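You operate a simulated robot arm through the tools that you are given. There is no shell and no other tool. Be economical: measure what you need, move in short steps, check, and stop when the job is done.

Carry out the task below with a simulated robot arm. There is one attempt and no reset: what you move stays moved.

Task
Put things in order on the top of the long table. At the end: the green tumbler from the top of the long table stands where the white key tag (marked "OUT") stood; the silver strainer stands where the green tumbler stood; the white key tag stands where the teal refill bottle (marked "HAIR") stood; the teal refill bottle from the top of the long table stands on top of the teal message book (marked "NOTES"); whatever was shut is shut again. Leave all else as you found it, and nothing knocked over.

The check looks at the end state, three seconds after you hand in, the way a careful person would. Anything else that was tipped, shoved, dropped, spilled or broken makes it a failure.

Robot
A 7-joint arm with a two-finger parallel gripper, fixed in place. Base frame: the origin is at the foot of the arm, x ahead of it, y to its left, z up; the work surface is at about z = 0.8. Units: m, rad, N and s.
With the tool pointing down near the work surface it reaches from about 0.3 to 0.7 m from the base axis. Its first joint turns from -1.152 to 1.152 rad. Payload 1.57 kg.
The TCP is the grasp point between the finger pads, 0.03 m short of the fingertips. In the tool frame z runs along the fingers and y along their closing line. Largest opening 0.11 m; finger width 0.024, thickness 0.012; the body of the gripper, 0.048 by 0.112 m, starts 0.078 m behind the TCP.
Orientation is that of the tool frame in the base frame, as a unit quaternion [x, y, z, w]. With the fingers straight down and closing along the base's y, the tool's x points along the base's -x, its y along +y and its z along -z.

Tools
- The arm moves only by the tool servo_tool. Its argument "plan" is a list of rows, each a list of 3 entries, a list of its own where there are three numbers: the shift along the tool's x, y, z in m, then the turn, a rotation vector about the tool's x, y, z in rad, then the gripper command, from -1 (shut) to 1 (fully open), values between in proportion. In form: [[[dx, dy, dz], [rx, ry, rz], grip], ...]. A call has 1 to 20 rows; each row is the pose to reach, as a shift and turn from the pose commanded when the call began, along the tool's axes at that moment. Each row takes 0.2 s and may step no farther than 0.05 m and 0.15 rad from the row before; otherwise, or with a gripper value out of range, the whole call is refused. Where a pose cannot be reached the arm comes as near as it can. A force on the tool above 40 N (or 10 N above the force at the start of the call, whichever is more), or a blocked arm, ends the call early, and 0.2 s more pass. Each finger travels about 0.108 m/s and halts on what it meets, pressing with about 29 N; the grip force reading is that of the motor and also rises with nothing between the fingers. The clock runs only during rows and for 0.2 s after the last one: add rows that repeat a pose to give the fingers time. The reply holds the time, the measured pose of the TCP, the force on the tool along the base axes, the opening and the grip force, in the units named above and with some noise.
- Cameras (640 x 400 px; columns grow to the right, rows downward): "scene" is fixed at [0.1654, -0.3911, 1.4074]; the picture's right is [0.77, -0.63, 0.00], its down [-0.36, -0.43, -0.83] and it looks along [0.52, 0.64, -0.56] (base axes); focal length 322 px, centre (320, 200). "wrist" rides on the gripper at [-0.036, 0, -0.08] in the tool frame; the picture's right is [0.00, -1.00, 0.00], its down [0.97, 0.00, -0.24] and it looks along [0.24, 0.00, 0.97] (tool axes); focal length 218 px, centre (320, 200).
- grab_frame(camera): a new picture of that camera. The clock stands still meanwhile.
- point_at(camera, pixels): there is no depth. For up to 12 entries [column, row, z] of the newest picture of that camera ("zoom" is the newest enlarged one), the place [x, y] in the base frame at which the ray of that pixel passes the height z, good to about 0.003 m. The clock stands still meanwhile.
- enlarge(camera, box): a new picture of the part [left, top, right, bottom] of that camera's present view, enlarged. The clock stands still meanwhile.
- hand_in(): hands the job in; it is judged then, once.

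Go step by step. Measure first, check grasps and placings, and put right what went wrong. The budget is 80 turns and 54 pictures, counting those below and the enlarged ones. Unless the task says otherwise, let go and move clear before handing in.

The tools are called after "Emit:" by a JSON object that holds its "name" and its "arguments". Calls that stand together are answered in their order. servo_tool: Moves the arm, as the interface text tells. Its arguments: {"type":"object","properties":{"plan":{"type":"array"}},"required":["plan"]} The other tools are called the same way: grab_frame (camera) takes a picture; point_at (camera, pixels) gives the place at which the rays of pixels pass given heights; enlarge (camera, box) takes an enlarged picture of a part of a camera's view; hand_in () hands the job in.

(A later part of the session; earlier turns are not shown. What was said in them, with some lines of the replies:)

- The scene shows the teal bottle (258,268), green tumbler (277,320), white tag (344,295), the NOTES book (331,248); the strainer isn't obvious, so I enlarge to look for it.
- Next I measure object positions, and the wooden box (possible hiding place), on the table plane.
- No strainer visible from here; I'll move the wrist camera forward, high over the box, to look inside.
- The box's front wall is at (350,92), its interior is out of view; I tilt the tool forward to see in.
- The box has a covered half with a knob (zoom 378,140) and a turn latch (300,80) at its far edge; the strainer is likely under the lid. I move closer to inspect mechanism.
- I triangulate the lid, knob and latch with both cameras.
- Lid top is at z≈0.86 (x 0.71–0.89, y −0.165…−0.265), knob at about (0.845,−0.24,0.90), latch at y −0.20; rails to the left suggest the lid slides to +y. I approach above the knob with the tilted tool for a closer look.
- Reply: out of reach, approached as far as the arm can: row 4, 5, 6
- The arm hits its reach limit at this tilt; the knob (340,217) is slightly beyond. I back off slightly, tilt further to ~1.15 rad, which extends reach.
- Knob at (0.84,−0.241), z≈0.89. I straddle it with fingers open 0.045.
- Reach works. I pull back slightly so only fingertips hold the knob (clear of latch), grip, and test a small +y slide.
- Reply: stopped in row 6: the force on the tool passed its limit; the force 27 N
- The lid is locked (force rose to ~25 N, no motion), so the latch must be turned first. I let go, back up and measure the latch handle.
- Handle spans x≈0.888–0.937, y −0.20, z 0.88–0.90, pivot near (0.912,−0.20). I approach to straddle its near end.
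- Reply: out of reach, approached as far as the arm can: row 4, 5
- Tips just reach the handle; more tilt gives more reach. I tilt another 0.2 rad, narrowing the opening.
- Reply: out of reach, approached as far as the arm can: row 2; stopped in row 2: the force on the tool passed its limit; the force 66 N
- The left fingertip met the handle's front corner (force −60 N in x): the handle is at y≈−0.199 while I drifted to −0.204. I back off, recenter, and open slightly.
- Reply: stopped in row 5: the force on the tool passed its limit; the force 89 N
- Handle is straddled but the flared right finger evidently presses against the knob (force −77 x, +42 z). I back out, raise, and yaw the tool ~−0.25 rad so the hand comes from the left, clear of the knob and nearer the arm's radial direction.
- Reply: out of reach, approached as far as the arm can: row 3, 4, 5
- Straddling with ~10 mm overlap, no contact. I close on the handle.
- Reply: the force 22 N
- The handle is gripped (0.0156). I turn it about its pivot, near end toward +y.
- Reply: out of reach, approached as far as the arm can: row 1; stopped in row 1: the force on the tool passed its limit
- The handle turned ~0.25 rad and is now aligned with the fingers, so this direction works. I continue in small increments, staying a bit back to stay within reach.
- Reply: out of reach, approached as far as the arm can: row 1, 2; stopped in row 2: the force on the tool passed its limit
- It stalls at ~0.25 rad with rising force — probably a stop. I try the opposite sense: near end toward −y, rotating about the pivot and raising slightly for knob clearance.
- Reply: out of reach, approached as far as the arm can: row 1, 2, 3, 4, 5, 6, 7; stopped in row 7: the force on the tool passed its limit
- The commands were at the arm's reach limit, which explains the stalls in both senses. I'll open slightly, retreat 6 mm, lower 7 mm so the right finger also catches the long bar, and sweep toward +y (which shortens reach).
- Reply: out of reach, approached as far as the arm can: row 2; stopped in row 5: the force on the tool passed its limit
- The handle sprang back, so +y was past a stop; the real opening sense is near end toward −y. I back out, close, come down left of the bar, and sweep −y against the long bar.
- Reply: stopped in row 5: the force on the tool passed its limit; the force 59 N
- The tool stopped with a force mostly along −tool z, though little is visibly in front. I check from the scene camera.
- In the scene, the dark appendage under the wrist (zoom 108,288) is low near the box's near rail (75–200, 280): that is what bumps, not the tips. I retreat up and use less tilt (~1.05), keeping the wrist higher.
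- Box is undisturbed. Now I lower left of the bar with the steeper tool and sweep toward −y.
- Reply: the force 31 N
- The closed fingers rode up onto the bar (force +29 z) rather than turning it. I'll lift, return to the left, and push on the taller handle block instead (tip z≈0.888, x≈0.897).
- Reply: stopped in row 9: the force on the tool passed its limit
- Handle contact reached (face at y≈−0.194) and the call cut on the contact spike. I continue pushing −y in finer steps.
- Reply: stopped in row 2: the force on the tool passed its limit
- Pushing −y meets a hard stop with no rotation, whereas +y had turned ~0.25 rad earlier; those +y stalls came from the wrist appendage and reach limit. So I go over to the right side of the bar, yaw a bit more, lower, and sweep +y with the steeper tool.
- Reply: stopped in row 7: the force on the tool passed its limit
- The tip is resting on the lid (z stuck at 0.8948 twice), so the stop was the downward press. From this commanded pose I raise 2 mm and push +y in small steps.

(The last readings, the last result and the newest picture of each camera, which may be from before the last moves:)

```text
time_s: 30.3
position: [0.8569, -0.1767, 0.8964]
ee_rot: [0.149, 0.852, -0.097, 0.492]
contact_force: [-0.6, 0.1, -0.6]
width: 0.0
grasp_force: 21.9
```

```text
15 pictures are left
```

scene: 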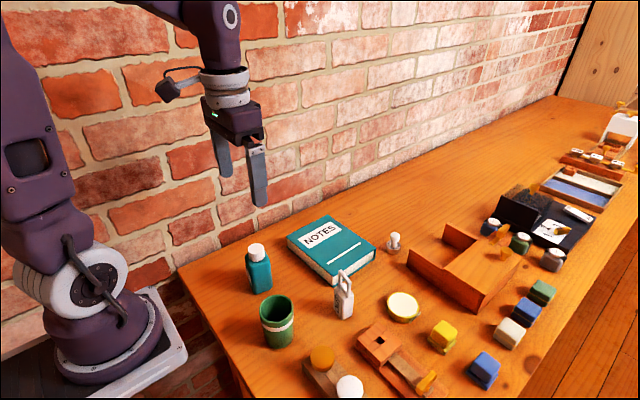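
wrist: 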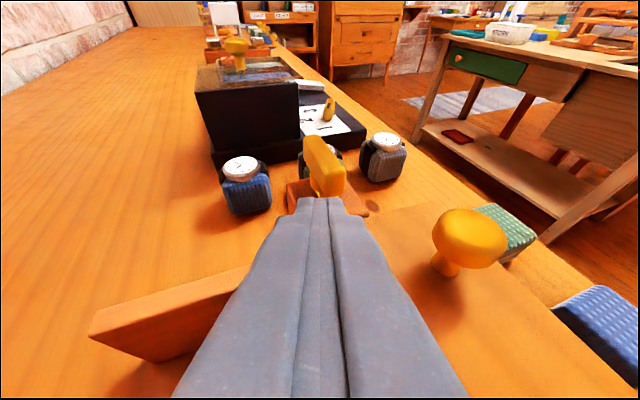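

The tip slid over the bar without turning it. I'll straddle the handle with open fingers at this steeper tilt (more clearance, inside reach) and sweep +y with the right finger.

Emit:
{"name": "servo_tool", "arguments": {"plan": [[[-0.0123, -0.0075, -0.0286], [0, 0, 0], -0.4], [[-0.0145, -0.0205, -0.0243], [0, 0, 0], -0.4], [[-0.0145, -0.0205, -0.0243], [0, 0, 0], -0.4], [[-0.0141, -0.0145, -0.007], [0, 0, 0], -0.4], [[-0.0137, -0.0088, 0.0111], [0, 0, 0], -0.4], [[-0.0137, -0.0088, 0.0111], [0, 0, 0], -0.4], [[-0.0129, -0.0041, 0.0095], [0, 0, 0], -0.4], [[-0.0121, 0.0006, 0.0079], [0, 0, 0], -0.4], [[-0.0113, 0.0053, 0.0063], [0, 0, 0], -0.4], [[-0.0105, 0.01, 0.0047], [0, 0, 0], -0.4], [[-0.0097, 0.0147, 0.0031], [0, 0, 0], -0.4]]}}

Emit:
{"name": "enlarge", "arguments": {"camera": "wrist", "box": [200, 110, 440, 290]}}

```text
time_s: 32.7
position: [0.8702, -0.1643, 0.9039]
ee_rot: [0.149, 0.853, -0.096, 0.491]
contact_force: [0.0, -0.2, 0.5]
width: 0.033
grasp_force: 0.1
out of reach, approached as far as the arm can: row 5
```

```text
2.22 times, centred on (320, 200) of wrist
```

zoom: 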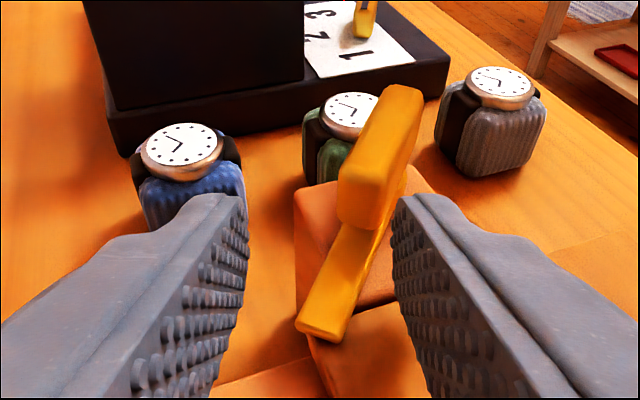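

It turned about 50°. I keep pushing +y and +x to complete the turn.

Emit:
{"name": "servo_tool", "arguments": {"plan": [[[0.0, 0.0065, 0.0006], [0, 0, 0], -0.3], [[0.0, 0.013, 0.0012], [0, 0, 0], -0.2], [[-0.0007, 0.0186, 0.0035], [0, 0, 0], -0.2], [[-0.0015, 0.0243, 0.006], [0, 0, 0], -0.2], [[-0.0023, 0.03, 0.008], [0, 0, 0], -0.2]]}}

Emit:
{"name": "enlarge", "arguments": {"camera": "wrist", "box": [200, 110, 440, 290]}}

```text
time_s: 33.9
position: [0.8779, -0.1442, 0.8946]
ee_rot: [0.15, 0.852, -0.097, 0.491]
contact_force: [0.4, 0.0, 0.3]
width: 0.0439
grasp_force: 0.0
out of reach, approached as far as the arm can: row 3, 4, 5
```

```text
2.22 times, centred on (320, 200) of wrist
```

zoom: 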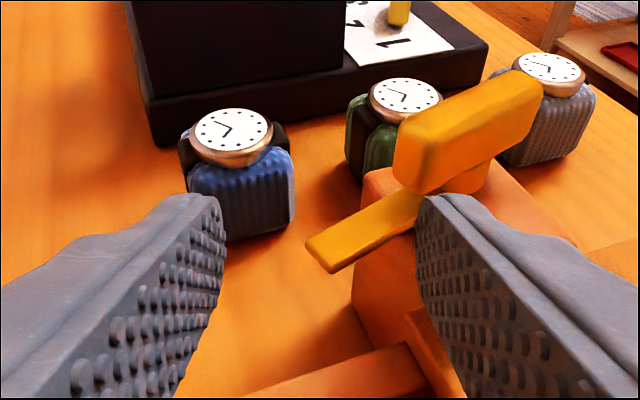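

The latch is clear of the lid (bar from (310,245) to (415,210)). I back off, grip the knob and slide the lid +y about 0.1 m with the force guard.

Emit:
{"name": "servo_tool", "arguments": {"plan": [[[-0.008, -0.015, -0.035], [0, 0, 0], -0.2], [[-0.0124, -0.0313, -0.0678], [0, 0, 0], -0.18], [[-0.002, -0.067, -0.068], [0, 0, 0], -0.18], [[0.0082, -0.1035, -0.0689], [0, 0, 0], -0.18], [[0.0081, -0.1037, -0.044], [0, 0, 0], -0.18], [[0.0081, -0.1038, -0.0191], [0, 0, 0], -0.18], [[0.0081, -0.1038, -0.0191], [0, 0, 0], -0.18], [[0.0081, -0.1038, -0.0191], [0, 0, 0], -1], [[0.0081, -0.1038, -0.0191], [0, 0, 0], -1], [[0.0097, -0.0944, -0.0222], [0, 0, 0], -1], [[0.0113, -0.085, -0.0253], [0, 0, 0], -1], [[0.0129, -0.0756, -0.0284], [0, 0, 0], -1], [[0.0145, -0.0662, -0.0315], [0, 0, 0], -1], [[0.0161, -0.0568, -0.0346], [0, 0, 0], -1], [[0.0177, -0.0474, -0.0377], [0, 0, 0], -1], [[0.0193, -0.038, -0.0408], [0, 0, 0], -1], [[0.0209, -0.0286, -0.0439], [0, 0, 0], -1], [[0.0225, -0.0192, -0.047], [0, 0, 0], -1], [[0.0241, -0.0098, -0.0501], [0, 0, 0], -1]]}}

Emit:
{"name": "grab_frame", "arguments": {"camera": "wrist"}}

```text
time_s: 35.9
position: [0.8579, -0.156, 0.8941]
ee_rot: [0.072, 0.865, -0.087, 0.489]
contact_force: [-1.3, 0.3, 2.2]
width: 0.0001
grasp_force: 21.0
out of reach, approached as far as the arm can: row 1, 2, 3, 4, 5, 6, 7, 8
stopped in row 9: the force on the tool passed its limit (the readings are from after the stop); the commanded pose is now the measured one
```

```text
12 pictures are left
```

wrist: 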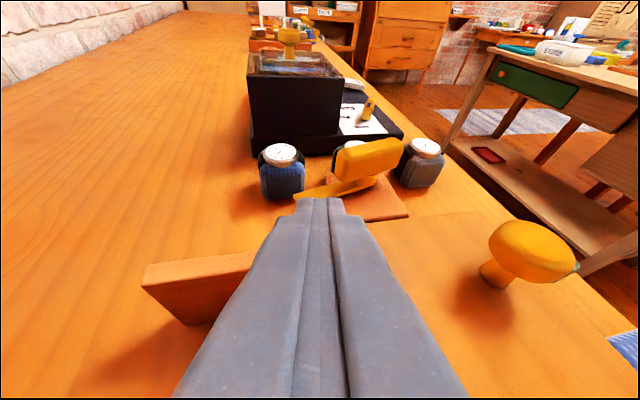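

The arm had stuck at its reach limit and didn't follow. I now retreat gradually and go to the pre-grasp point behind the knob, checking pose.

Emit:
{"name": "servo_tool", "arguments": {"plan": [[[0, 0, -0.02], [0, 0, 0], -0.6], [[0, 0, -0.045], [0, 0, 0], -0.18], [[0, -0.02, -0.0652], [0, 0, 0], -0.18], [[0.005, -0.055, -0.0652], [0, 0, 0], -0.18], [[0.011, -0.086, -0.0652], [0, 0, 0], -0.18], [[0.011, -0.086, -0.0652], [0, 0, 0], -0.18]]}}

```text
time_s: 37.2
position: [0.7806, -0.227, 0.923]
ee_rot: [0.071, 0.865, -0.087, 0.489]
contact_force: [-0.2, 0.5, -0.2]
width: 0.0451
grasp_force: 0.0
```

Emit:
{"name": "servo_tool", "arguments": {"plan": [[[0, 0.001, 0.025], [0, 0, 0], -0.18], [[0, 0.001, 0.05], [0, 0, 0], -0.18], [[0, 0.001, 0.05], [0, 0, 0], -0.6], [[0, 0.001, 0.05], [0, 0, 0], -1], [[0, 0.001, 0.05], [0, 0, 0], -1], [[0.0002, 0.006, 0.0489], [0, 0, 0], -1], [[0.0005, 0.0135, 0.0472], [0, 0, 0], -1], [[0.0009, 0.0235, 0.045], [0, 0, 0], -1], [[0.0013, 0.0335, 0.0428], [0, 0, 0], -1], [[0.0017, 0.043, 0.0406], [0, 0, 0], -1], [[0.0021, 0.053, 0.0384], [0, 0, 0], -1], [[0.0025, 0.0625, 0.0362], [0, 0, 0], -1], [[0.0029, 0.072, 0.034], [0, 0, 0], -1], [[0.0033, 0.082, 0.0318], [0, 0, 0], -1], [[0.0037, 0.0915, 0.0296], [0, 0, 0], -1]]}}

Emit:
{"name": "grab_frame", "arguments": {"camera": "wrist"}}

```text
time_s: 40.5
position: [0.8225, -0.1431, 0.8983]
ee_rot: [0.072, 0.865, -0.086, 0.489]
contact_force: [14.1, -7.8, 0.6]
width: 0.0251
grasp_force: 37.0
```

```text
11 pictures are left
```

wrist: 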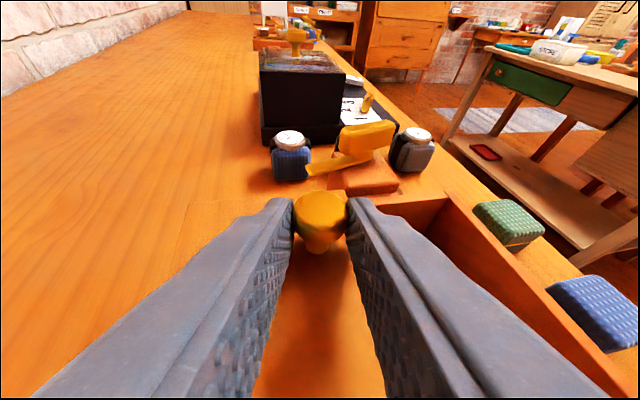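

The lid slid 0.095 m and the compartment is open at (470,260). I release, rise back with less tilt and look inside.

Emit:
{"name": "servo_tool", "arguments": {"plan": [[[0, 0, 0], [0, 0, 0], -0.2], [[0, 0, 0], [0, 0, 0], -0.18], [[0, 0, -0.03], [0, 0, 0], -0.18], [[-0.01, 0, -0.065], [0, 0, 0], 0.2], [[-0.025, -0.02, -0.1], [0, 0.12, 0], 1], [[-0.04, -0.05, -0.13], [0, 0.24, 0], 1], [[-0.0527, -0.0821, -0.1585], [0, 0.36, 0], 1], [[-0.0527, -0.0821, -0.1585], [0, 0.36, 0], 1]]}}

Emit:
{"name": "grab_frame", "arguments": {"camera": "wrist"}}

```text
time_s: 42.2
position: [0.7023, -0.1886, 1.0311]
ee_rot: [0.085, 0.939, -0.072, 0.326]
contact_force: [-0.4, 0.6, -0.3]
width: 0.1098
grasp_force: 0.0
```

```text
10 pictures are left
```

wrist: 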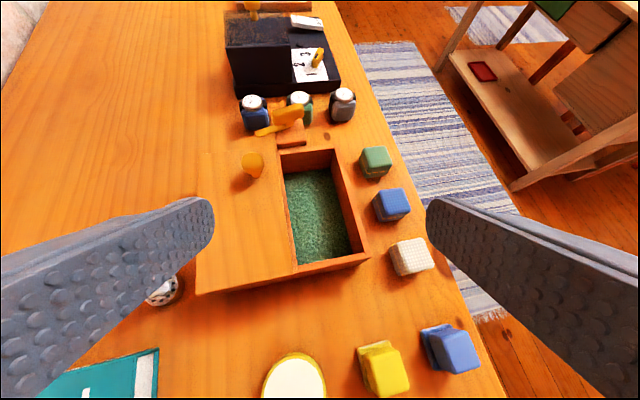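

The compartment (320,215) is empty green felt — so the strainer is the small perforated silver piece with white knob at (160,290) / scene (394,242). I must restore the lid and latch. First I measure the latch's present geometry.

Emit:
{"name": "point_at", "arguments": {"camera": "wrist", "pixels": [[257, 133, 0.868], [300, 112, 0.9], [276, 122, 0.9], [252, 160, 0.9], [252, 178, 0.862], [163, 295, 0.81], [198, 293, 0.86], [297, 272, 0.86], [278, 150, 0.86], [304, 143, 0.86]]}}

Emit:
{"name": "enlarge", "arguments": {"camera": "wrist", "box": [230, 80, 350, 180]}}

```text
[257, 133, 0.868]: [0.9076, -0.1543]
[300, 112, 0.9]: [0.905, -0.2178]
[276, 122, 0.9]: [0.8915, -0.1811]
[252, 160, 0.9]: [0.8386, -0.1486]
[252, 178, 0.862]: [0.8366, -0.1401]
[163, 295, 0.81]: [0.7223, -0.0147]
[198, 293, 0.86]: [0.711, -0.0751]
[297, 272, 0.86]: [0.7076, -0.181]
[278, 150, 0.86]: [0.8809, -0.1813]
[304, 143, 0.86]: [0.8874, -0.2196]
```

```text
4.00 times, centred on (290, 130) of wrist
```

zoom: 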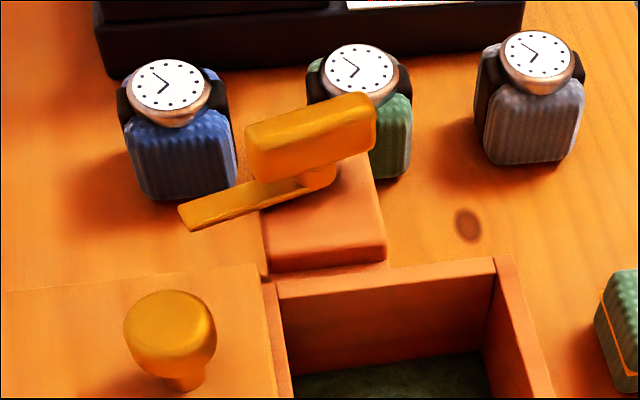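

Latch sits at ~75°; my plan: first shut the lid, then re-align the latch by pinching the handle at decreasing yaw. Return to the pre-grasp behind the knob.

Emit:
{"name": "servo_tool", "arguments": {"plan": [[[0.004, 0.02, 0.027], [0, -0.09, 0], 0.5], [[0.008, 0.04, 0.055], [0, -0.18, 0], 0], [[0.012, 0.06, 0.083], [0, -0.27, 0], -0.18], [[0.016, 0.0798, 0.1103], [0, -0.36, 0], -0.18], [[0.016, 0.0798, 0.1103], [0, -0.36, 0], -0.18]]}}

```text
time_s: 43.5
position: [0.7707, -0.1286, 0.9281]
ee_rot: [0.071, 0.865, -0.087, 0.489]
contact_force: [0.1, 0.1, 0.5]
width: 0.0453
grasp_force: 0.0
```

Emit:
{"name": "servo_tool", "arguments": {"plan": [[[-0.001, -0.0004, 0.03], [0, 0, 0], -0.18], [[-0.0015, -0.0008, 0.0614], [0, 0, 0], -0.18], [[-0.0015, -0.0008, 0.0614], [0, 0, 0], -0.6], [[-0.0015, -0.0008, 0.0614], [0, 0, 0], -1], [[-0.0015, -0.0008, 0.0614], [0, 0, 0], -1], [[-0.0019, -0.0105, 0.0636], [0, 0, 0], -1], [[-0.0023, -0.0202, 0.0658], [0, 0, 0], -1], [[-0.0027, -0.0299, 0.068], [0, 0, 0], -1], [[-0.0031, -0.0396, 0.0702], [0, 0, 0], -1], [[-0.0035, -0.0493, 0.0724], [0, 0, 0], -1], [[-0.0039, -0.059, 0.0746], [0, 0, 0], -1], [[-0.0043, -0.0687, 0.0768], [0, 0, 0], -1], [[-0.0047, -0.0784, 0.079], [0, 0, 0], -1], [[-0.0051, -0.0881, 0.0812], [0, 0, 0], -1], [[-0.0053, -0.0935, 0.0824], [0, 0, 0], -1], [[-0.0055, -0.0975, 0.0833], [0, 0, 0], -1], [[-0.0056, -0.1005, 0.084], [0, 0, 0], -1]]}}

```text
time_s: 46.9
position: [0.8232, -0.2381, 0.8978]
ee_rot: [0.068, 0.866, -0.083, 0.489]
contact_force: [-22.2, 10.7, 10.0]
width: 0.0252
grasp_force: 36.6
stopped in row 17: the force on the tool passed its limit (the readings are from after the stop); the commanded pose is now the measured one
```

The lid is shut against its stop (knob back at start). I release and go over to the left of the latch, then sweep the handle −y back to its original stop.

Emit:
{"name": "servo_tool", "arguments": {"plan": [[[0, 0, 0], [0, 0, 0], -0.3], [[0, 0, 0], [0, 0, 0], -0.18], [[0, 0, -0.03], [0, 0, 0], -0.18], [[-0.02, 0, -0.055], [0, 0, 0], -0.5], [[-0.027, 0.046, -0.051], [0, 0, 0], -1], [[-0.0333, 0.0912, -0.0473], [0, 0, 0], -1], [[-0.028, 0.0974, -0.0145], [0, 0, 0], -1], [[-0.023, 0.1036, 0.0184], [0, 0, 0], -1], [[-0.023, 0.1036, 0.0184], [0, 0, 0], -1], [[-0.0232, 0.0987, 0.0195], [0, 0, 0], -1], [[-0.0234, 0.0938, 0.0206], [0, 0, 0], -1], [[-0.0236, 0.0889, 0.0217], [0, 0, 0], -1], [[-0.0238, 0.084, 0.0228], [0, 0, 0], -1], [[-0.024, 0.0791, 0.0239], [0, 0, 0], -1], [[-0.0242, 0.0742, 0.025], [0, 0, 0], -1], [[-0.0244, 0.0693, 0.0261], [0, 0, 0], -1]]}}

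Emit:
{"name": "grab_frame", "arguments": {"camera": "wrist"}}

```text
time_s: 50.3
position: [0.8718, -0.1766, 0.8992]
ee_rot: [0.069, 0.866, -0.084, 0.488]
contact_force: [-0.3, 0.1, 0.6]
width: 0.0
grasp_force: 21.1
```

```text
8 pictures are left
```

wrist: 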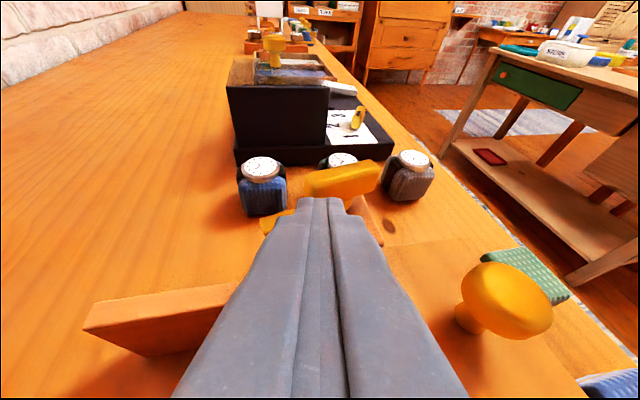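

The fingertip passed just in front of the handle (310–380,195) without catching its +y end; I need ~5 mm more reach. I retreat and increase tilt to ~1.22 at this height, where the reach model gives more.

Emit:
{"name": "servo_tool", "arguments": {"plan": [[[0, 0, -0.03], [0, 0, 0], -1], [[-0.0017, 0.0307, -0.053], [0, -0.1, 0], -1], [[-0.0017, 0.0307, -0.053], [0, -0.2, 0], -1], [[-0.0017, 0.0307, -0.053], [0, -0.2, 0], -1]]}}

```text
time_s: 51.3
position: [0.8339, -0.1359, 0.9262]
ee_rot: [0.06, 0.812, -0.09, 0.574]
contact_force: [-0.9, -0.5, 0.1]
width: 0.0
grasp_force: 20.7
```

Emit:
{"name": "servo_tool", "arguments": {"plan": [[[0.0105, 0.0091, 0.025], [0, 0, 0], -1], [[0.0105, 0.0091, 0.0509], [0, 0, 0], -1], [[0.0105, 0.0091, 0.0509], [0, 0, 0], -1], [[0.0108, -0.0007, 0.0526], [0, 0, 0], -1], [[0.0113, -0.0088, 0.0529], [0, 0, 0], -1], [[0.0118, -0.017, 0.0532], [0, 0, 0], -1], [[0.0124, -0.0241, 0.0533], [0, 0, 0], -1], [[0.0127, -0.0292, 0.0535], [0, 0, 0], -1]]}}

Emit:
{"name": "enlarge", "arguments": {"camera": "wrist", "box": [200, 110, 440, 290]}}

```text
time_s: 53.0
position: [0.8773, -0.1627, 0.8982]
ee_rot: [0.054, 0.813, -0.085, 0.573]
contact_force: [-4.4, 8.7, 5.0]
width: 0.0
grasp_force: 21.4
out of reach, approached as far as the arm can: row 2
stopped in row 8: the force on the tool passed its limit (the readings are from after the stop); the commanded pose is now the measured one
```

```text
2.22 times, centred on (320, 200) of wrist
```

zoom: 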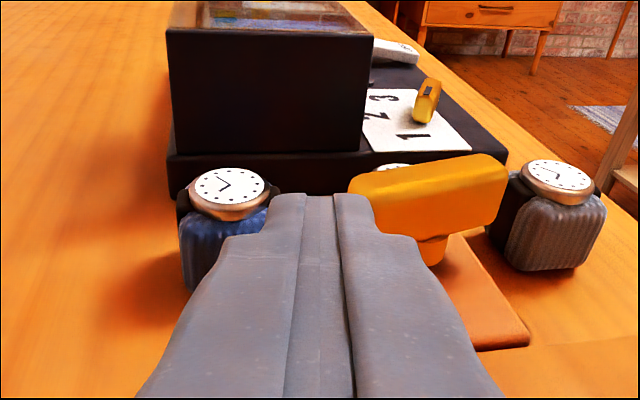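

Now the fingertip bears on the handle's +y end but radially. I press lightly −y and drag −x so friction pulls the end around.

Emit:
{"name": "servo_tool", "arguments": {"plan": [[[0, -0.0059, 0.0013], [0, 0, 0], -1], [[0.0013, -0.0086, -0.002], [0, 0, 0], -1], [[0.0027, -0.0114, -0.0052], [0, 0, 0], -1], [[0.0041, -0.0151, -0.0083], [0, 0, 0], -1], [[0.0055, -0.0198, -0.0111], [0, 0, 0], -1], [[0.0055, -0.0247, -0.01], [0, 0, 0], -1]]}}

Emit:
{"name": "enlarge", "arguments": {"camera": "wrist", "box": [200, 110, 440, 290]}}

```text
time_s: 53.4
position: [0.8778, -0.1628, 0.8987]
ee_rot: [0.053, 0.813, -0.082, 0.575]
contact_force: [-4.0, 7.1, 3.5]
width: 0.0
grasp_force: 21.7
stopped in row 2: the force on the tool passed its limit (the readings are from after the stop); the commanded pose is now the measured one
```

```text
2.22 times, centred on (320, 200) of wrist
```

zoom: 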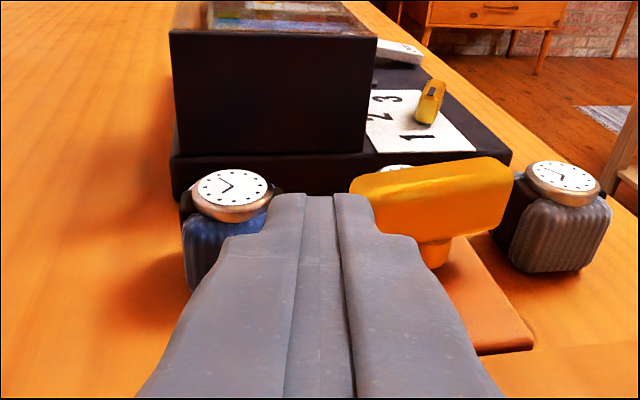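

The push trips the limit quickly, so I'll use a much lighter press and mostly −x dragging.

Emit:
{"name": "servo_tool", "arguments": {"plan": [[[0.0007, -0.0019, -0.0016], [0, 0, 0], -1], [[0.0013, -0.0028, -0.0033], [0, 0, 0], -1], [[0.002, -0.0037, -0.005], [0, 0, 0], -1], [[0.0027, -0.0047, -0.0068], [0, 0, 0], -1], [[0.0034, -0.0062, -0.0084], [0, 0, 0], -1], [[0.004, -0.0078, -0.01], [0, 0, 0], -1], [[0.0047, -0.0098, -0.0116], [0, 0, 0], -1], [[0.0047, -0.0138, -0.0108], [0, 0, 0], -1], [[0.0047, -0.0178, -0.01], [0, 0, 0], -1]]}}

```text
time_s: 55.4
position: [0.864, -0.1775, 0.8979]
ee_rot: [0.055, 0.813, -0.083, 0.574]
contact_force: [-0.5, -0.5, 0.0]
width: 0.0
grasp_force: 21.2
```

Emit:
{"name": "grab_frame", "arguments": {"camera": "wrist"}}

```text
5 pictures are left
```

wrist: 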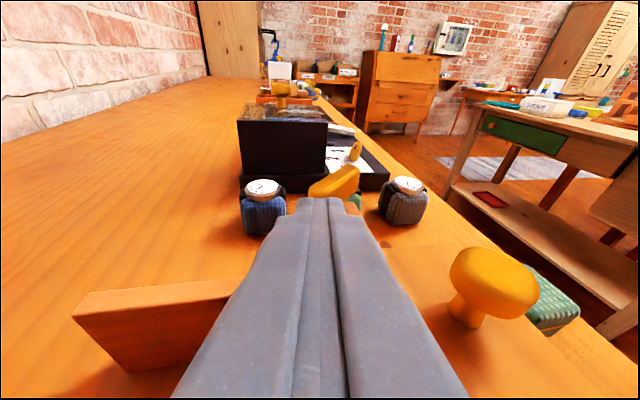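

The handle swung partly back (its foreshortened width shrank from ~70 to 45 px). I repeat: around to the left, forward, and sweep −y/−x again.

Emit:
{"name": "servo_tool", "arguments": {"plan": [[[0, 0, -0.03], [0, 0, 0], -1], [[0, 0.035, -0.03], [0, 0, 0], -1], [[-0.0056, 0.0347, 0.0062], [0, 0, 0], -1], [[-0.0056, 0.0347, 0.0062], [0, 0, 0], -1], [[-0.0045, 0.0246, 0.0071], [0, 0, 0], -1], [[-0.0043, 0.021, 0.0074], [0, 0, 0], -1], [[-0.0041, 0.0176, 0.0077], [0, 0, 0], -1], [[-0.0038, 0.0149, 0.0074], [0, 0, 0], -1], [[-0.0034, 0.0123, 0.007], [0, 0, 0], -1], [[-0.003, 0.01, 0.0065], [0, 0, 0], -1], [[-0.0027, 0.008, 0.006], [0, 0, 0], -1], [[-0.002, 0.0046, 0.0048], [0, 0, 0], -1], [[-0.0013, 0.0023, 0.0034], [0, 0, 0], -1]]}}

```text
time_s: 57.6
position: [0.8729, -0.1645, 0.8985]
ee_rot: [0.052, 0.813, -0.081, 0.574]
contact_force: [-5.0, 9.0, 2.3]
width: 0.0
grasp_force: 21.7
stopped in row 10: the force on the tool passed its limit (the readings are from after the stop); the commanded pose is now the measured one
```

Contact with the handle end again; repeat the light drag.

Emit:
{"name": "servo_tool", "arguments": {"plan": [[[0.0007, -0.0019, -0.0016], [0, 0, 0], -1], [[0.0013, -0.0028, -0.0033], [0, 0, 0], -1], [[0.0017, -0.0037, -0.0042], [0, 0, 0], -1], [[0.002, -0.0047, -0.005], [0, 0, 0], -1], [[0.0024, -0.0062, -0.0058], [0, 0, 0], -1], [[0.0027, -0.0078, -0.0062], [0, 0, 0], -1], [[0.003, -0.0098, -0.0066], [0, 0, 0], -1], [[0.003, -0.0118, -0.0062], [0, 0, 0], -1], [[0.003, -0.0138, -0.0058], [0, 0, 0], -1]]}}

```text
time_s: 59.6
position: [0.8626, -0.1776, 0.8977]
ee_rot: [0.052, 0.814, -0.081, 0.573]
contact_force: [-32.7, 15.1, 7.1]
width: 0.0
grasp_force: 21.1
```

Force shows the handle pressing at the tip front. I loop round and probe again from the left with constant x to see where it blocks.

Emit:
{"name": "servo_tool", "arguments": {"plan": [[[0, 0, -0.03], [0, 0, 0], -1], [[0, 0.035, -0.03], [0, 0, 0], -1], [[-0.004, 0.0341, 0.0035], [0, 0, 0], -1], [[-0.004, 0.0341, 0.0035], [0, 0, 0], -1], [[-0.0039, 0.0265, 0.0048], [0, 0, 0], -1], [[-0.0038, 0.0189, 0.0061], [0, 0, 0], -1], [[-0.0037, 0.0151, 0.0068], [0, 0, 0], -1], [[-0.0036, 0.0125, 0.0072], [0, 0, 0], -1], [[-0.0035, 0.01, 0.0076], [0, 0, 0], -1], [[-0.0034, 0.0075, 0.008], [0, 0, 0], -1], [[-0.0034, 0.005, 0.0084], [0, 0, 0], -1], [[-0.0033, 0.003, 0.0088], [0, 0, 0], -1]]}}

Emit:
{"name": "enlarge", "arguments": {"camera": "wrist", "box": [200, 110, 440, 290]}}

```text
time_s: 62.2
position: [0.8752, -0.1772, 0.8971]
ee_rot: [0.052, 0.814, -0.08, 0.573]
contact_force: [-4.3, 8.5, 13.4]
width: 0.0001
grasp_force: 21.4
```

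```text
2.22 times, centred on (320, 200) of wrist
```

zoom: 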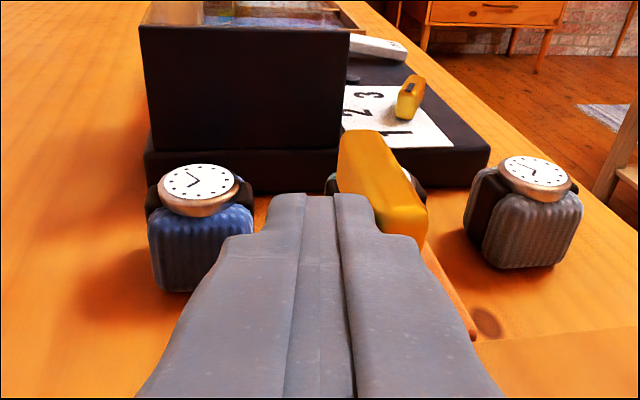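

The handle (340–425, 130–250) is back against its original stop, as at the start. Now the main job: I retreat upward and measure the objects from the (unchanged) first scene picture.

Emit:
{"name": "servo_tool", "arguments": {"plan": [[[0, 0.005, -0.03], [0, 0, 0], -1], [[-0.03, 0.01, -0.06], [0, 0.1, 0], -1], [[-0.06, 0.015, -0.09], [0, 0.24, 0], -0.5], [[-0.09, 0.02, -0.12], [0, 0.38, 0], 0], [[-0.12, 0.025, -0.15], [0, 0.52, 0], 0.5], [[-0.14, 0.03, -0.18], [0, 0.66, 0], 1], [[-0.15, 0.035, -0.21], [0, 0.8, 0], 1]]}}

Emit:
{"name": "point_at", "arguments": {"camera": "scene", "pixels": [[276.5, 308, 0.87], [276.5, 308, 0.89], [276.5, 308, 0.9], [278.5, 338, 0.8], [257, 246, 0.88], [257, 246, 0.9], [260, 287, 0.8], [344, 314, 0.8], [345, 272, 0.86], [345, 272, 0.88], [393.5, 249, 0.8], [394.5, 234, 0.84]]}}

```text
time_s: 63.8
position: [0.736, -0.0988, 1.1071]
ee_rot: [0.08, 0.973, -0.055, 0.211]
contact_force: [-1.5, 0.6, -0.5]
width: 0.1098
grasp_force: 0.1
```

```text
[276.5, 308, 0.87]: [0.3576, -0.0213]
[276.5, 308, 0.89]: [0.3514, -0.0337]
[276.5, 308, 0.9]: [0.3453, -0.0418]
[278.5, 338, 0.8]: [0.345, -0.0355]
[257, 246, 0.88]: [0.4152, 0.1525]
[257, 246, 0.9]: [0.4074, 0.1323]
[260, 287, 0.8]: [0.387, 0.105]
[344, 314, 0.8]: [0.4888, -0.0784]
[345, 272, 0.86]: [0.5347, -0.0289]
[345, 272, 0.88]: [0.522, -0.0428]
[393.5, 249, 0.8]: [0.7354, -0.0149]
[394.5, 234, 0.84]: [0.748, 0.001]
```

Tumbler rim centre resolves to (0.351,−0.034,0.89), bottle near (0.391,0.104), tag near (0.489,−0.075), strainer (0.735,−0.015). I move the wrist camera above all of them, looking straight down, for one good measuring picture.

Emit:
{"name": "servo_tool", "arguments": {"plan": [[[0.0387, 0.0045, -0.02], [-0.016, 0.023, -0.018], 1], [[0.0774, 0.009, -0.04], [-0.032, 0.045, -0.037], 1], [[0.1161, 0.0135, -0.06], [-0.048, 0.068, -0.055], 1], [[0.1549, 0.018, -0.08], [-0.065, 0.09, -0.073], 1], [[0.1936, 0.0224, -0.1], [-0.081, 0.113, -0.091], 1], [[0.2323, 0.0269, -0.12], [-0.097, 0.136, -0.11], 1], [[0.271, 0.0314, -0.14], [-0.113, 0.158, -0.128], 1], [[0.3097, 0.0359, -0.1607], [-0.129, 0.181, -0.146], 1], [[0.3097, 0.0359, -0.1607], [-0.129, 0.181, -0.146], 1]]}}

Emit:
{"name": "grab_frame", "arguments": {"camera": "wrist"}}

```text
time_s: 65.8
position: [0.3995, -0.0012, 1.1192]
ee_rot: [-0.001, 0.992, 0.0, 0.122]
contact_force: [0.6, 0.3, 0.1]
width: 0.1098
grasp_force: 0.1
```

```text
3 pictures are left
```

wrist: 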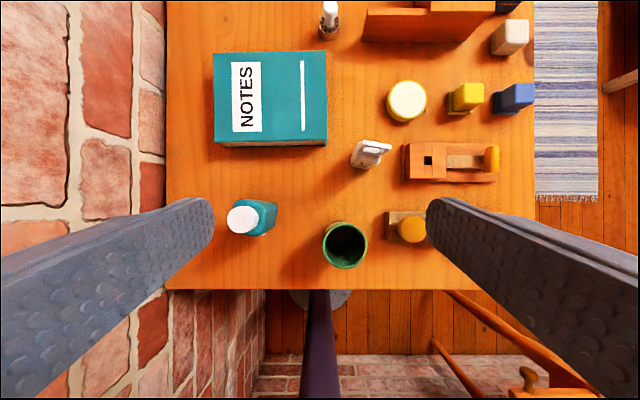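

Emit:
{"name": "point_at", "arguments": {"camera": "wrist", "pixels": [[346, 246, 0.89], [324, 246, 0.89], [242, 220, 0.925], [277, 205, 0.885], [277, 232, 0.885], [353, 165, 0.8], [384, 147, 0.91], [391, 150, 0.91], [214, 53, 0.835], [327, 141, 0.835], [327, 147, 0.8], [330, 36, 0.8]]}}

Emit:
{"name": "enlarge", "arguments": {"camera": "wrist", "box": [210, 120, 410, 280]}}

```text
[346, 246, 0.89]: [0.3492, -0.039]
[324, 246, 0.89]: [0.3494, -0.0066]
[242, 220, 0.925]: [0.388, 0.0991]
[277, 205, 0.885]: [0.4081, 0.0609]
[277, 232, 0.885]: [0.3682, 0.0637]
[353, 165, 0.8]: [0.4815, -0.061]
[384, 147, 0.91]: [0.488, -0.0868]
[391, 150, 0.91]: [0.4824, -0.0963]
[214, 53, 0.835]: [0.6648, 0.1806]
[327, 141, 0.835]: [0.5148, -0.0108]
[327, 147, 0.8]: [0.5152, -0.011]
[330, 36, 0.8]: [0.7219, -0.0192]
```

```text
2.50 times, centred on (310, 200) of wrist
```

zoom: 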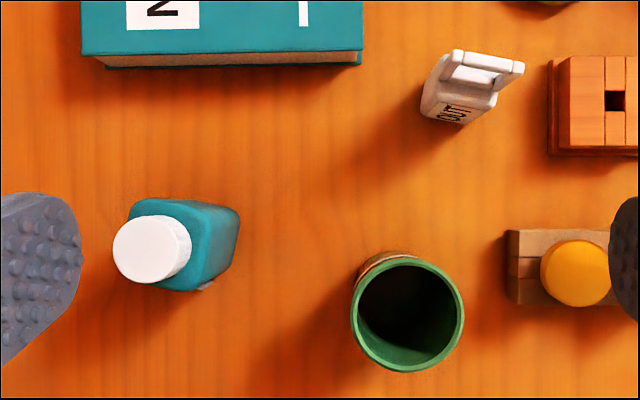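

The top view gives book top z≈0.835 (x 0.515–0.665, y −0.01–0.18), bottle centre ≈(0.390,0.104) turned ≈−0.42 rad, tag ≈(0.490,−0.077) turned ≈−0.19 rad, tumbler (0.350,−0.036). I go above the bottle, vertical and aligned.

Emit:
{"name": "servo_tool", "arguments": {"plan": [[[0.0076, 0.021, 0.0227], [0.01, 0.049, 0.084], 1], [[0.0152, 0.0421, 0.0453], [0.021, 0.098, 0.168], 1], [[0.0229, 0.0631, 0.068], [0.031, 0.147, 0.252], 1], [[0.0305, 0.0842, 0.0906], [0.041, 0.196, 0.336], 1], [[0.0381, 0.1052, 0.1133], [0.0515, 0.245, 0.42], 1], [[0.0381, 0.1052, 0.1133], [0.0515, 0.245, 0.42], 1]]}}

```text
time_s: 67.2
position: [0.3916, 0.1033, 0.9977]
ee_rot: [0.209, 0.978, 0.001, 0.0]
contact_force: [0.2, 0.5, 0.2]
width: 0.11
grasp_force: 0.0
```

Emit:
{"name": "servo_tool", "arguments": {"plan": [[[0, 0, 0.035], [0, 0, 0], 1], [[0, 0, 0.07], [0, 0, 0], 1], [[0, 0, 0.105], [0, 0, 0], 1], [[0, 0, 0.139], [0, 0, 0], 1], [[0, 0, 0.139], [0, 0, 0], 1], [[0, 0, 0.139], [0, 0, 0], 0.4], [[0, 0, 0.139], [0, 0, 0], -0.2], [[0, 0, 0.139], [0, 0, 0], -0.6], [[0, 0, 0.139], [0, 0, 0], -0.6]]}}

```text
time_s: 69.2
position: [0.3889, 0.1036, 0.8609]
ee_rot: [0.209, 0.978, 0.002, -0.001]
contact_force: [-0.1, 0.7, -2.5]
width: 0.0498
grasp_force: 29.1
```

Bottle gripped (0.0498 wide). I lift it and carry it over the book centre, lowering nearly to the cover.

Emit:
{"name": "servo_tool", "arguments": {"plan": [[[0, 0, -0.04], [0, 0, 0], -0.6], [[0, 0, -0.08], [0, 0, 0], -0.6], [[0, 0, -0.1], [0, 0, 0], -0.6], [[-0.038, 0.013, -0.1], [0, 0, 0], -0.6], [[-0.0764, 0.026, -0.1], [0, 0, 0], -0.6], [[-0.1147, 0.039, -0.1], [0, 0, 0], -0.6], [[-0.1529, 0.0522, -0.1], [0, 0, 0], -0.6], [[-0.1911, 0.0652, -0.1], [0, 0, 0], -0.6], [[-0.1911, 0.0652, -0.1], [0, 0, 0], -0.6], [[-0.1911, 0.0652, -0.07], [0, 0, 0], -0.6], [[-0.1911, 0.0652, -0.048], [0, 0, 0], -0.6], [[-0.1911, 0.0652, -0.04], [0, 0, 0], -0.6], [[-0.1911, 0.0652, -0.04], [0, 0, 0], -0.6]]}}

```text
time_s: 72.0
position: [0.5908, 0.082, 0.9008]
ee_rot: [0.209, 0.978, 0.002, -0.001]
contact_force: [-0.6, 0.5, 0.1]
width: 0.0496
grasp_force: 29.1
```

Emit:
{"name": "servo_tool", "arguments": {"plan": [[[0, 0, 0.0015], [0, 0, 0], -0.6], [[0, 0, 0.003], [0, 0, 0], -0.6], [[0, 0, 0.004], [0, 0, 0], -0.6], [[0, 0, 0.005], [0, 0, 0], -0.6]]}}

```text
time_s: 72.9
position: [0.593, 0.0829, 0.8977]
ee_rot: [0.209, 0.978, 0.001, 0.001]
contact_force: [-1.4, -0.5, 5.9]
width: 0.0499
grasp_force: 29.0
stopped in row 4: the force on the tool passed its limit (the readings are from after the stop); the commanded pose is now the measured one
```

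Contact with the cover at z≈0.898 (force +6 N). I release, rise straight up, and move above the tag with its yaw.

Emit:
{"name": "servo_tool", "arguments": {"plan": [[[0, 0, 0], [0, 0, 0], -0.2], [[0, 0, 0], [0, 0, 0], 0.3], [[0, 0, 0], [0, 0, 0], 0.6], [[0, 0, -0.03], [0, 0, 0], 0.6], [[0, 0, -0.07], [0, 0, 0], 0.6], [[0, 0, -0.115], [0, 0, 0], 0.6], [[0, 0, -0.135], [0, 0, 0], 0.6], [[0.006, -0.04, -0.135], [0, 0, -0.06], 0.6], [[0.012, -0.08, -0.135], [0, 0, -0.12], 0.6], [[0.018, -0.12, -0.135], [0, 0, -0.18], 0.6], [[0.024, -0.16, -0.12], [0, 0, -0.232], 0.6], [[0.0286, -0.1882, -0.1], [0, 0, -0.232], 0.6], [[0.0286, -0.1882, -0.1], [0, 0, -0.232], 0.6]]}}

Emit:
{"name": "grab_frame", "arguments": {"camera": "wrist"}}

```text
time_s: 75.7
position: [0.4895, -0.0784, 0.9962]
ee_rot: [0.094, 0.996, 0.001, 0.001]
contact_force: [0.1, -0.4, -1.1]
width: 0.088
grasp_force: 0.1
```

```text
1 pictures are left
```

wrist: 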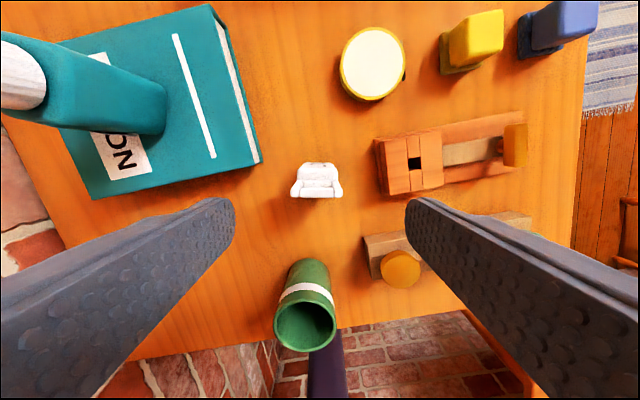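

The bottle stands on the book, and the tag (317,182) is well aligned with the fingers. I check its centre.

Emit:
{"name": "point_at", "arguments": {"camera": "wrist", "pixels": [[317, 196, 0.8], [317, 166, 0.92], [317, 190, 0.87], [291, 195, 0.8], [343, 195, 0.8], [306, 341, 0.89], [305, 325, 0.89]]}}

```text
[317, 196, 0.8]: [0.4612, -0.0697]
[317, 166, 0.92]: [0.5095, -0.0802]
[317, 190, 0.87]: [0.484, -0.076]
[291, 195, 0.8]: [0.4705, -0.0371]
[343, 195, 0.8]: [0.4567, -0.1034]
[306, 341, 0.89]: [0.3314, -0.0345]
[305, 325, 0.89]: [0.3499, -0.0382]
```

Consistent with (0.490,−0.078). Descend and grip the tag.

Emit:
{"name": "servo_tool", "arguments": {"plan": [[[0, 0, 0.04], [0, 0, 0], 0.6], [[0, 0, 0.08], [0, 0, 0], 0.6], [[0, 0, 0.12], [0, 0, 0], 0.6], [[0, 0, 0.143], [0, 0, 0], 0.6], [[0, 0, 0.143], [0, 0, 0], 0.2], [[0, 0, 0.143], [0, 0, 0], -0.4], [[0, 0, 0.143], [0, 0, 0], -0.8], [[0, 0, 0.143], [0, 0, 0], -0.8]]}}

```text
time_s: 77.5
position: [0.4882, -0.0777, 0.8565]
ee_rot: [0.094, 0.996, 0.002, 0.001]
contact_force: [0.1, 0.0, 0.2]
width: 0.0394
grasp_force: 29.3
```

Tag gripped (0.0394). Lift, carry to the bottle's former spot (0.389,0.104), lower.

Emit:
{"name": "servo_tool", "arguments": {"plan": [[[0, 0, -0.035], [0, 0, 0], -0.8], [[0, 0, -0.07], [0, 0, 0], -0.8], [[0.0262, 0.032, -0.07], [0, 0, 0], -0.8], [[0.0525, 0.0641, -0.07], [0, 0, 0], -0.8], [[0.0787, 0.0961, -0.07], [0, 0, 0], -0.8], [[0.105, 0.1282, -0.07], [0, 0, 0], -0.8], [[0.1312, 0.1602, -0.07], [0, 0, 0], -0.8], [[0.1312, 0.1602, -0.07], [0, 0, 0], -0.8], [[0.1312, 0.1602, -0.04], [0, 0, 0], -0.8], [[0.1312, 0.1602, -0.015], [0, 0, 0], -0.8], [[0.1312, 0.1602, -0.006], [0, 0, 0], -0.8], [[0.1312, 0.1602, -0.003], [0, 0, 0], -0.8], [[0.1312, 0.1602, -0.001], [0, 0, 0], -0.8], [[0.1312, 0.1602, 0.001], [0, 0, 0], -0.8]]}}

```text
time_s: 80.5
position: [0.3899, 0.1041, 0.8536]
ee_rot: [0.094, 0.996, 0.001, 0.0]
contact_force: [-2.1, -4.0, 23.2]
width: 0.0394
grasp_force: 29.0
```

Tag has touched down. Release, rise, move over the tumbler (yaw 0).

Emit:
{"name": "servo_tool", "arguments": {"plan": [[[0, 0, -0.001], [0, 0, 0], -0.5], [[0, 0, -0.001], [0, 0, 0], 0.1], [[0, 0, -0.001], [0, 0, 0], 0.5], [[0, 0, -0.04], [0, 0, 0], 0.5], [[0, 0, -0.08], [0, 0, 0], 0.5], [[0, 0, -0.12], [0, 0, 0], 0.64], [[0.004, -0.049, -0.12], [0, 0, -0.06], 0.64], [[0.0085, -0.0975, -0.12], [0, 0, -0.12], 0.64], [[0.0129, -0.146, -0.12], [0, 0, -0.188], 0.64], [[0.0129, -0.146, -0.12], [0, 0, -0.188], 0.64]]}}

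```text
time_s: 82.7
position: [0.3505, -0.0363, 0.9712]
ee_rot: [-0.001, 1.0, 0.0, 0.002]
contact_force: [0.1, 0.5, 0.1]
width: 0.09
grasp_force: 0.1
```

Emit:
{"name": "servo_tool", "arguments": {"plan": [[[0, 0, 0.04], [0, 0, 0], 0.64], [[0, 0, 0.08], [0, 0, 0], 0.64], [[0, 0, 0.111], [0, 0, 0], 0.64], [[0, 0, 0.111], [0, 0, 0], 0.64], [[0, 0, 0.111], [0, 0, 0], 0.2], [[0, 0, 0.111], [0, 0, 0], -0.2], [[0, 0, 0.111], [0, 0, 0], -0.2]]}}

```text
time_s: 84.3
position: [0.3479, -0.0341, 0.8598]
ee_rot: [0.0, 1.0, 0.0, 0.001]
contact_force: [1.6, 0.1, -1.2]
width: 0.0631
grasp_force: 29.0
```

Tumbler gripped (0.063). Lift, carry to the tag's former spot, lower to contact.

Emit:
{"name": "servo_tool", "arguments": {"plan": [[[0, 0, -0.03], [0, 0, 0], -0.2], [[0, 0, -0.06], [0, 0, 0], -0.2], [[-0.036, -0.0105, -0.06], [0, 0, 0], -0.2], [[-0.072, -0.021, -0.06], [0, 0, 0], -0.2], [[-0.108, -0.032, -0.06], [0, 0, 0], -0.2], [[-0.1405, -0.042, -0.06], [0, 0, 0], -0.2], [[-0.1405, -0.042, -0.06], [0, 0, 0], -0.2], [[-0.1405, -0.042, -0.03], [0, 0, 0], -0.2], [[-0.1405, -0.042, -0.01], [0, 0, 0], -0.2], [[-0.1405, -0.042, -0.004], [0, 0, 0], -0.2], [[-0.1405, -0.042, -0.002], [0, 0, 0], -0.2], [[-0.1405, -0.042, 0], [0, 0, 0], -0.2]]}}

```text
time_s: 86.9
position: [0.4912, -0.0791, 0.8615]
ee_rot: [0.0, 1.0, -0.001, 0.001]
contact_force: [-0.8, -0.2, -1.6]
width: 0.0629
grasp_force: 29.2
```

Emit:
{"name": "servo_tool", "arguments": {"plan": [[[0, 0, 0.001], [0, 0, 0], -0.2], [[0, 0, 0.002], [0, 0, 0], -0.2], [[0, 0, 0.003], [0, 0, 0], -0.2]]}}

```text
time_s: 87.7
position: [0.4916, -0.0786, 0.86]
ee_rot: [0.0, 1.0, 0.001, 0.002]
contact_force: [0.0, -4.4, 17.2]
width: 0.063
grasp_force: 29.2
```

Tumbler is down. Release, rise, go to a pre-grasp over the strainer with 0.25 rad tilt, and use my last picture there.

Emit:
{"name": "servo_tool", "arguments": {"plan": [[[0, 0, -0.001], [0, 0, 0], 0.1], [[0, 0, -0.001], [0, 0, 0], 0.5], [[0, 0, -0.001], [0, 0, 0], 0.5], [[0, 0, -0.045], [0, 0, 0], 0.5], [[0, 0, -0.09], [0, 0, 0], 0.5], [[0, 0, -0.13], [0, 0, 0], 0.5], [[-0.042, 0.0125, -0.13], [0, -0.05, 0], 0.4], [[-0.084, 0.025, -0.13], [0, -0.1, 0], 0.3], [[-0.126, 0.0376, -0.13], [0, -0.15, 0], 0.27], [[-0.168, 0.05, -0.115], [0, -0.2, 0], 0.27], [[-0.2054, 0.0626, -0.095], [0, -0.25, 0], 0.27], [[-0.2054, 0.0626, -0.095], [0, -0.25, 0], 0.27]]}}

Emit:
{"name": "grab_frame", "arguments": {"camera": "wrist"}}

```text
time_s: 90.3
position: [0.6963, -0.015, 0.9548]
ee_rot: [0.001, 0.992, 0.0, 0.126]
contact_force: [-0.4, 1.3, 0.4]
width: 0.0698
grasp_force: 0.0
```

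```text
0 pictures are left
```

wrist: 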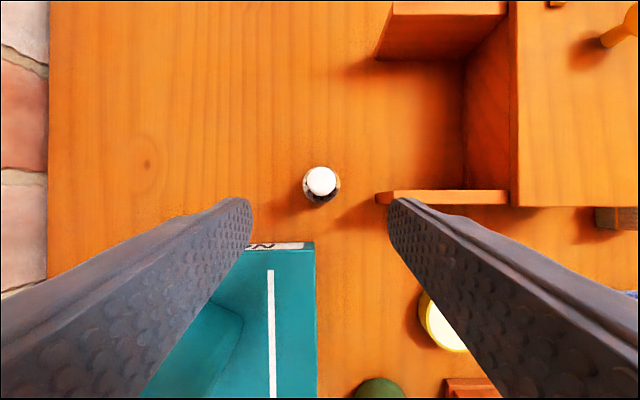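

Emit:
{"name": "point_at", "arguments": {"camera": "wrist", "pixels": [[320, 181, 0.862], [321, 184, 0.81], [304, 184, 0.815], [342, 184, 0.815], [376, 197, 0.84], [316, 242, 0.835]]}}

```text
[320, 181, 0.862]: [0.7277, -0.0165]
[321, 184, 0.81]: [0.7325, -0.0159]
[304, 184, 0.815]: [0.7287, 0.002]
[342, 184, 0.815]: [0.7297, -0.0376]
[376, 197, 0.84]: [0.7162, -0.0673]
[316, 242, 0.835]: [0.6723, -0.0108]
```

Strainer centre (0.729,−0.0165), base ~0.04 wide. Descend along the tool and grip.

Emit:
{"name": "servo_tool", "arguments": {"plan": [[[0.0034, -0.0015, 0.03], [0, 0, 0], 0.09], [[0.0034, -0.0015, 0.065], [0, 0, 0], 0.09], [[0.0034, -0.0015, 0.1], [0, 0, 0], 0.09], [[0.0034, -0.0015, 0.1198], [0, 0, 0], 0.09], [[0.0034, -0.0015, 0.1198], [0, 0, 0], 0.09], [[0.0034, -0.0015, 0.1198], [0, 0, 0], -0.4], [[0.0034, -0.0015, 0.1198], [0, 0, 0], -0.9], [[0.0034, -0.0015, 0.1198], [0, 0, 0], -0.9]]}}

```text
time_s: 92.1
position: [0.723, -0.0159, 0.838]
ee_rot: [0.0, 0.992, 0.0, 0.125]
contact_force: [0.2, -0.6, -0.3]
width: 0.0367
grasp_force: 29.2
```

Strainer gripped (0.0367). Lift well clear and carry to above the tumbler's former spot, keeping the tilt.

Emit:
{"name": "servo_tool", "arguments": {"plan": [[[-0.0094, 0, -0.0363], [0, 0, 0], -0.9], [[-0.0188, 0, -0.0726], [0, 0, 0], -0.9], [[-0.0281, 0, -0.1089], [0, 0, 0], -0.9], [[-0.0375, 0, -0.1452], [0, 0, 0], -0.9], [[0.0084, -0.0024, -0.157], [0, 0, 0], -0.9], [[0.0542, -0.0048, -0.1689], [0, 0, 0], -0.9], [[0.1001, -0.0071, -0.1807], [0, 0, 0], -0.9], [[0.146, -0.0095, -0.1926], [0, 0, 0], -0.9], [[0.1918, -0.0119, -0.2044], [0, 0, 0], -0.9], [[0.2377, -0.0143, -0.2163], [0, 0, 0], -0.9], [[0.2835, -0.0166, -0.2281], [0, 0, 0], -0.9], [[0.3294, -0.019, -0.24], [0, 0, 0], -0.9], [[0.3294, -0.019, -0.24], [0, 0, 0], -0.9]]}}

```text
time_s: 94.9
position: [0.343, -0.0356, 0.9866]
ee_rot: [0.0, 0.992, 0.001, 0.127]
contact_force: [-0.7, 1.0, -0.9]
width: 0.0365
grasp_force: 28.7
```

Emit:
{"name": "servo_tool", "arguments": {"plan": [[[0.009, 0, 0.0348], [0, 0, 0], -0.9], [[0.018, 0, 0.0695], [0, 0, 0], -0.9], [[0.027, 0, 0.1043], [0, 0, 0], -0.9], [[0.035, 0, 0.1355], [0, 0, 0], -0.9], [[0.0358, 0, 0.1385], [0, 0, 0], -0.9], [[0.0363, 0, 0.1404], [0, 0, 0], -0.9]]}}

```text
time_s: 96.3
position: [0.343, -0.0363, 0.9626]
ee_rot: [0.0, 0.992, 0.0, 0.125]
contact_force: [-0.8, 1.1, 0.0]
width: 0.0365
grasp_force: 28.7
out of reach, approached as far as the arm can: row 1, 2, 3, 4, 5, 6
```

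The outward tilt can't go low this close to the base. I raise and turn the tool +90° about the vertical (tilt sideways, strainer stays upright).

Emit:
{"name": "servo_tool", "arguments": {"plan": [[[-0.0168, -0.005, -0.037], [0, 0, 0], -0.9], [[-0.0168, -0.005, -0.037], [-0.035, 0, -0.1355], -0.9], [[-0.0168, -0.005, -0.037], [-0.07, 0, -0.271], -0.9], [[-0.0168, -0.005, -0.037], [-0.105, 0, -0.4066], -0.9], [[-0.0168, -0.005, -0.037], [-0.14, 0, -0.5421], -0.9], [[-0.0168, -0.005, -0.037], [-0.175, 0, -0.6776], -0.9], [[-0.0168, -0.005, -0.037], [-0.21, 0, -0.8131], -0.9], [[-0.0168, -0.005, -0.037], [-0.245, 0, -0.9486], -0.9], [[-0.0168, -0.005, -0.037], [-0.28, 0, -1.0842], -0.9], [[-0.0168, -0.005, -0.037], [-0.315, 0, -1.2197], -0.9], [[-0.0168, -0.005, -0.037], [-0.35, 0, -1.3552], -0.9], [[-0.0168, -0.005, -0.037], [-0.385, 0, -1.4907], -0.9], [[-0.0168, -0.005, -0.037], [-0.3925, 0, -1.52], -0.9], [[-0.0168, -0.005, -0.037], [-0.3925, 0, -1.52], -0.9]]}}

```text
time_s: 99.3
position: [0.349, -0.0393, 1.0011]
ee_rot: [0.702, -0.701, -0.09, -0.088]
contact_force: [0.5, -0.8, -0.3]
width: 0.0367
grasp_force: 28.1
```

Emit:
{"name": "servo_tool", "arguments": {"plan": [[[0.011, -0.001, 0.0383], [0, 0, 0], -0.9], [[0.0215, -0.001, 0.0766], [0, 0, 0], -0.9], [[0.032, -0.001, 0.115], [0, 0, 0], -0.9], [[0.0395, -0.001, 0.144], [0, 0, 0], -0.9], [[0.0419, -0.001, 0.1533], [0, 0, 0], -0.9], [[0.0419, -0.001, 0.1533], [0, 0, 0], -0.9]]}}

```text
time_s: 100.7
position: [0.3515, -0.043, 0.8405]
ee_rot: [-0.701, 0.702, 0.09, 0.088]
contact_force: [0.4, -0.3, -0.3]
width: 0.0366
grasp_force: 29.1
5 turns are left
```

Emit:
{"name": "servo_tool", "arguments": {"plan": [[[0.0003, 0, 0.001], [0, 0, 0], -0.9], [[0.0005, 0, 0.002], [0, 0, 0], -0.9], [[0.0008, 0, 0.003], [0, 0, 0], -0.9], [[0.001, 0, 0.0038], [0, 0, 0], -0.9]]}}

```text
time_s: 101.7
position: [0.3499, -0.0419, 0.8373]
ee_rot: [-0.701, 0.702, 0.09, 0.089]
contact_force: [-1.5, -1.7, 14.7]
width: 0.0367
grasp_force: 29.0
4 turns are left
```

Contact (+15 N): the strainer is seated. I release and withdraw along the tool axis, then upward.

Emit:
{"name": "servo_tool", "arguments": {"plan": [[[0, 0, -0.0005], [0, 0, 0], -0.5], [[0, 0, -0.0005], [0, 0, 0], 0], [[0, 0, -0.0005], [0, 0, 0], 0.2], [[0, 0, -0.0005], [0, 0, 0], 0.2], [[0, 0, -0.03], [0, 0, 0], 0.2], [[0, 0, -0.07], [0, 0, 0], 0.2], [[0, 0, -0.115], [0, 0, 0], 0.2], [[0, 0, -0.16], [0, 0, 0], 0.2], [[0, 0, -0.2], [0, 0, 0], 0.2]]}}

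```text
time_s: 103.7
position: [0.3496, -0.091, 1.0326]
ee_rot: [0.702, -0.701, -0.089, -0.09]
contact_force: [-0.1, -0.4, 0.3]
width: 0.066
grasp_force: 0.0
3 turns are left
```

The gripper is open and clear of everything (z 1.03) with no contact forces, so I hand in.

Emit:
{"name": "hand_in", "arguments": {}}

```text
The job is handed in.
```

I handed the job in with all four items moved. I had no pictures left to look at the tag, tumbler and strainer after placing them, so those rest on arm readings.

- **Bottle:** it stands on the NOTES book, and a picture taken afterwards shows it there.
- **Key tag:** set down where the teal bottle stood.
- **Tumbler:** set down where the key tag stood.
- **Strainer:** set down where the tumbler stood.
- **Wooden box:** I opened it while looking for the strainer, and it was empty. The lid is slid shut to its stop. The latch is turned back against its original stop, and a picture confirmed the latch.

While working the latch, the arm pressed on the box several times, with readings up to about 77 N. An early picture showed the box had not moved, but I have no whole-scene picture of the end state.
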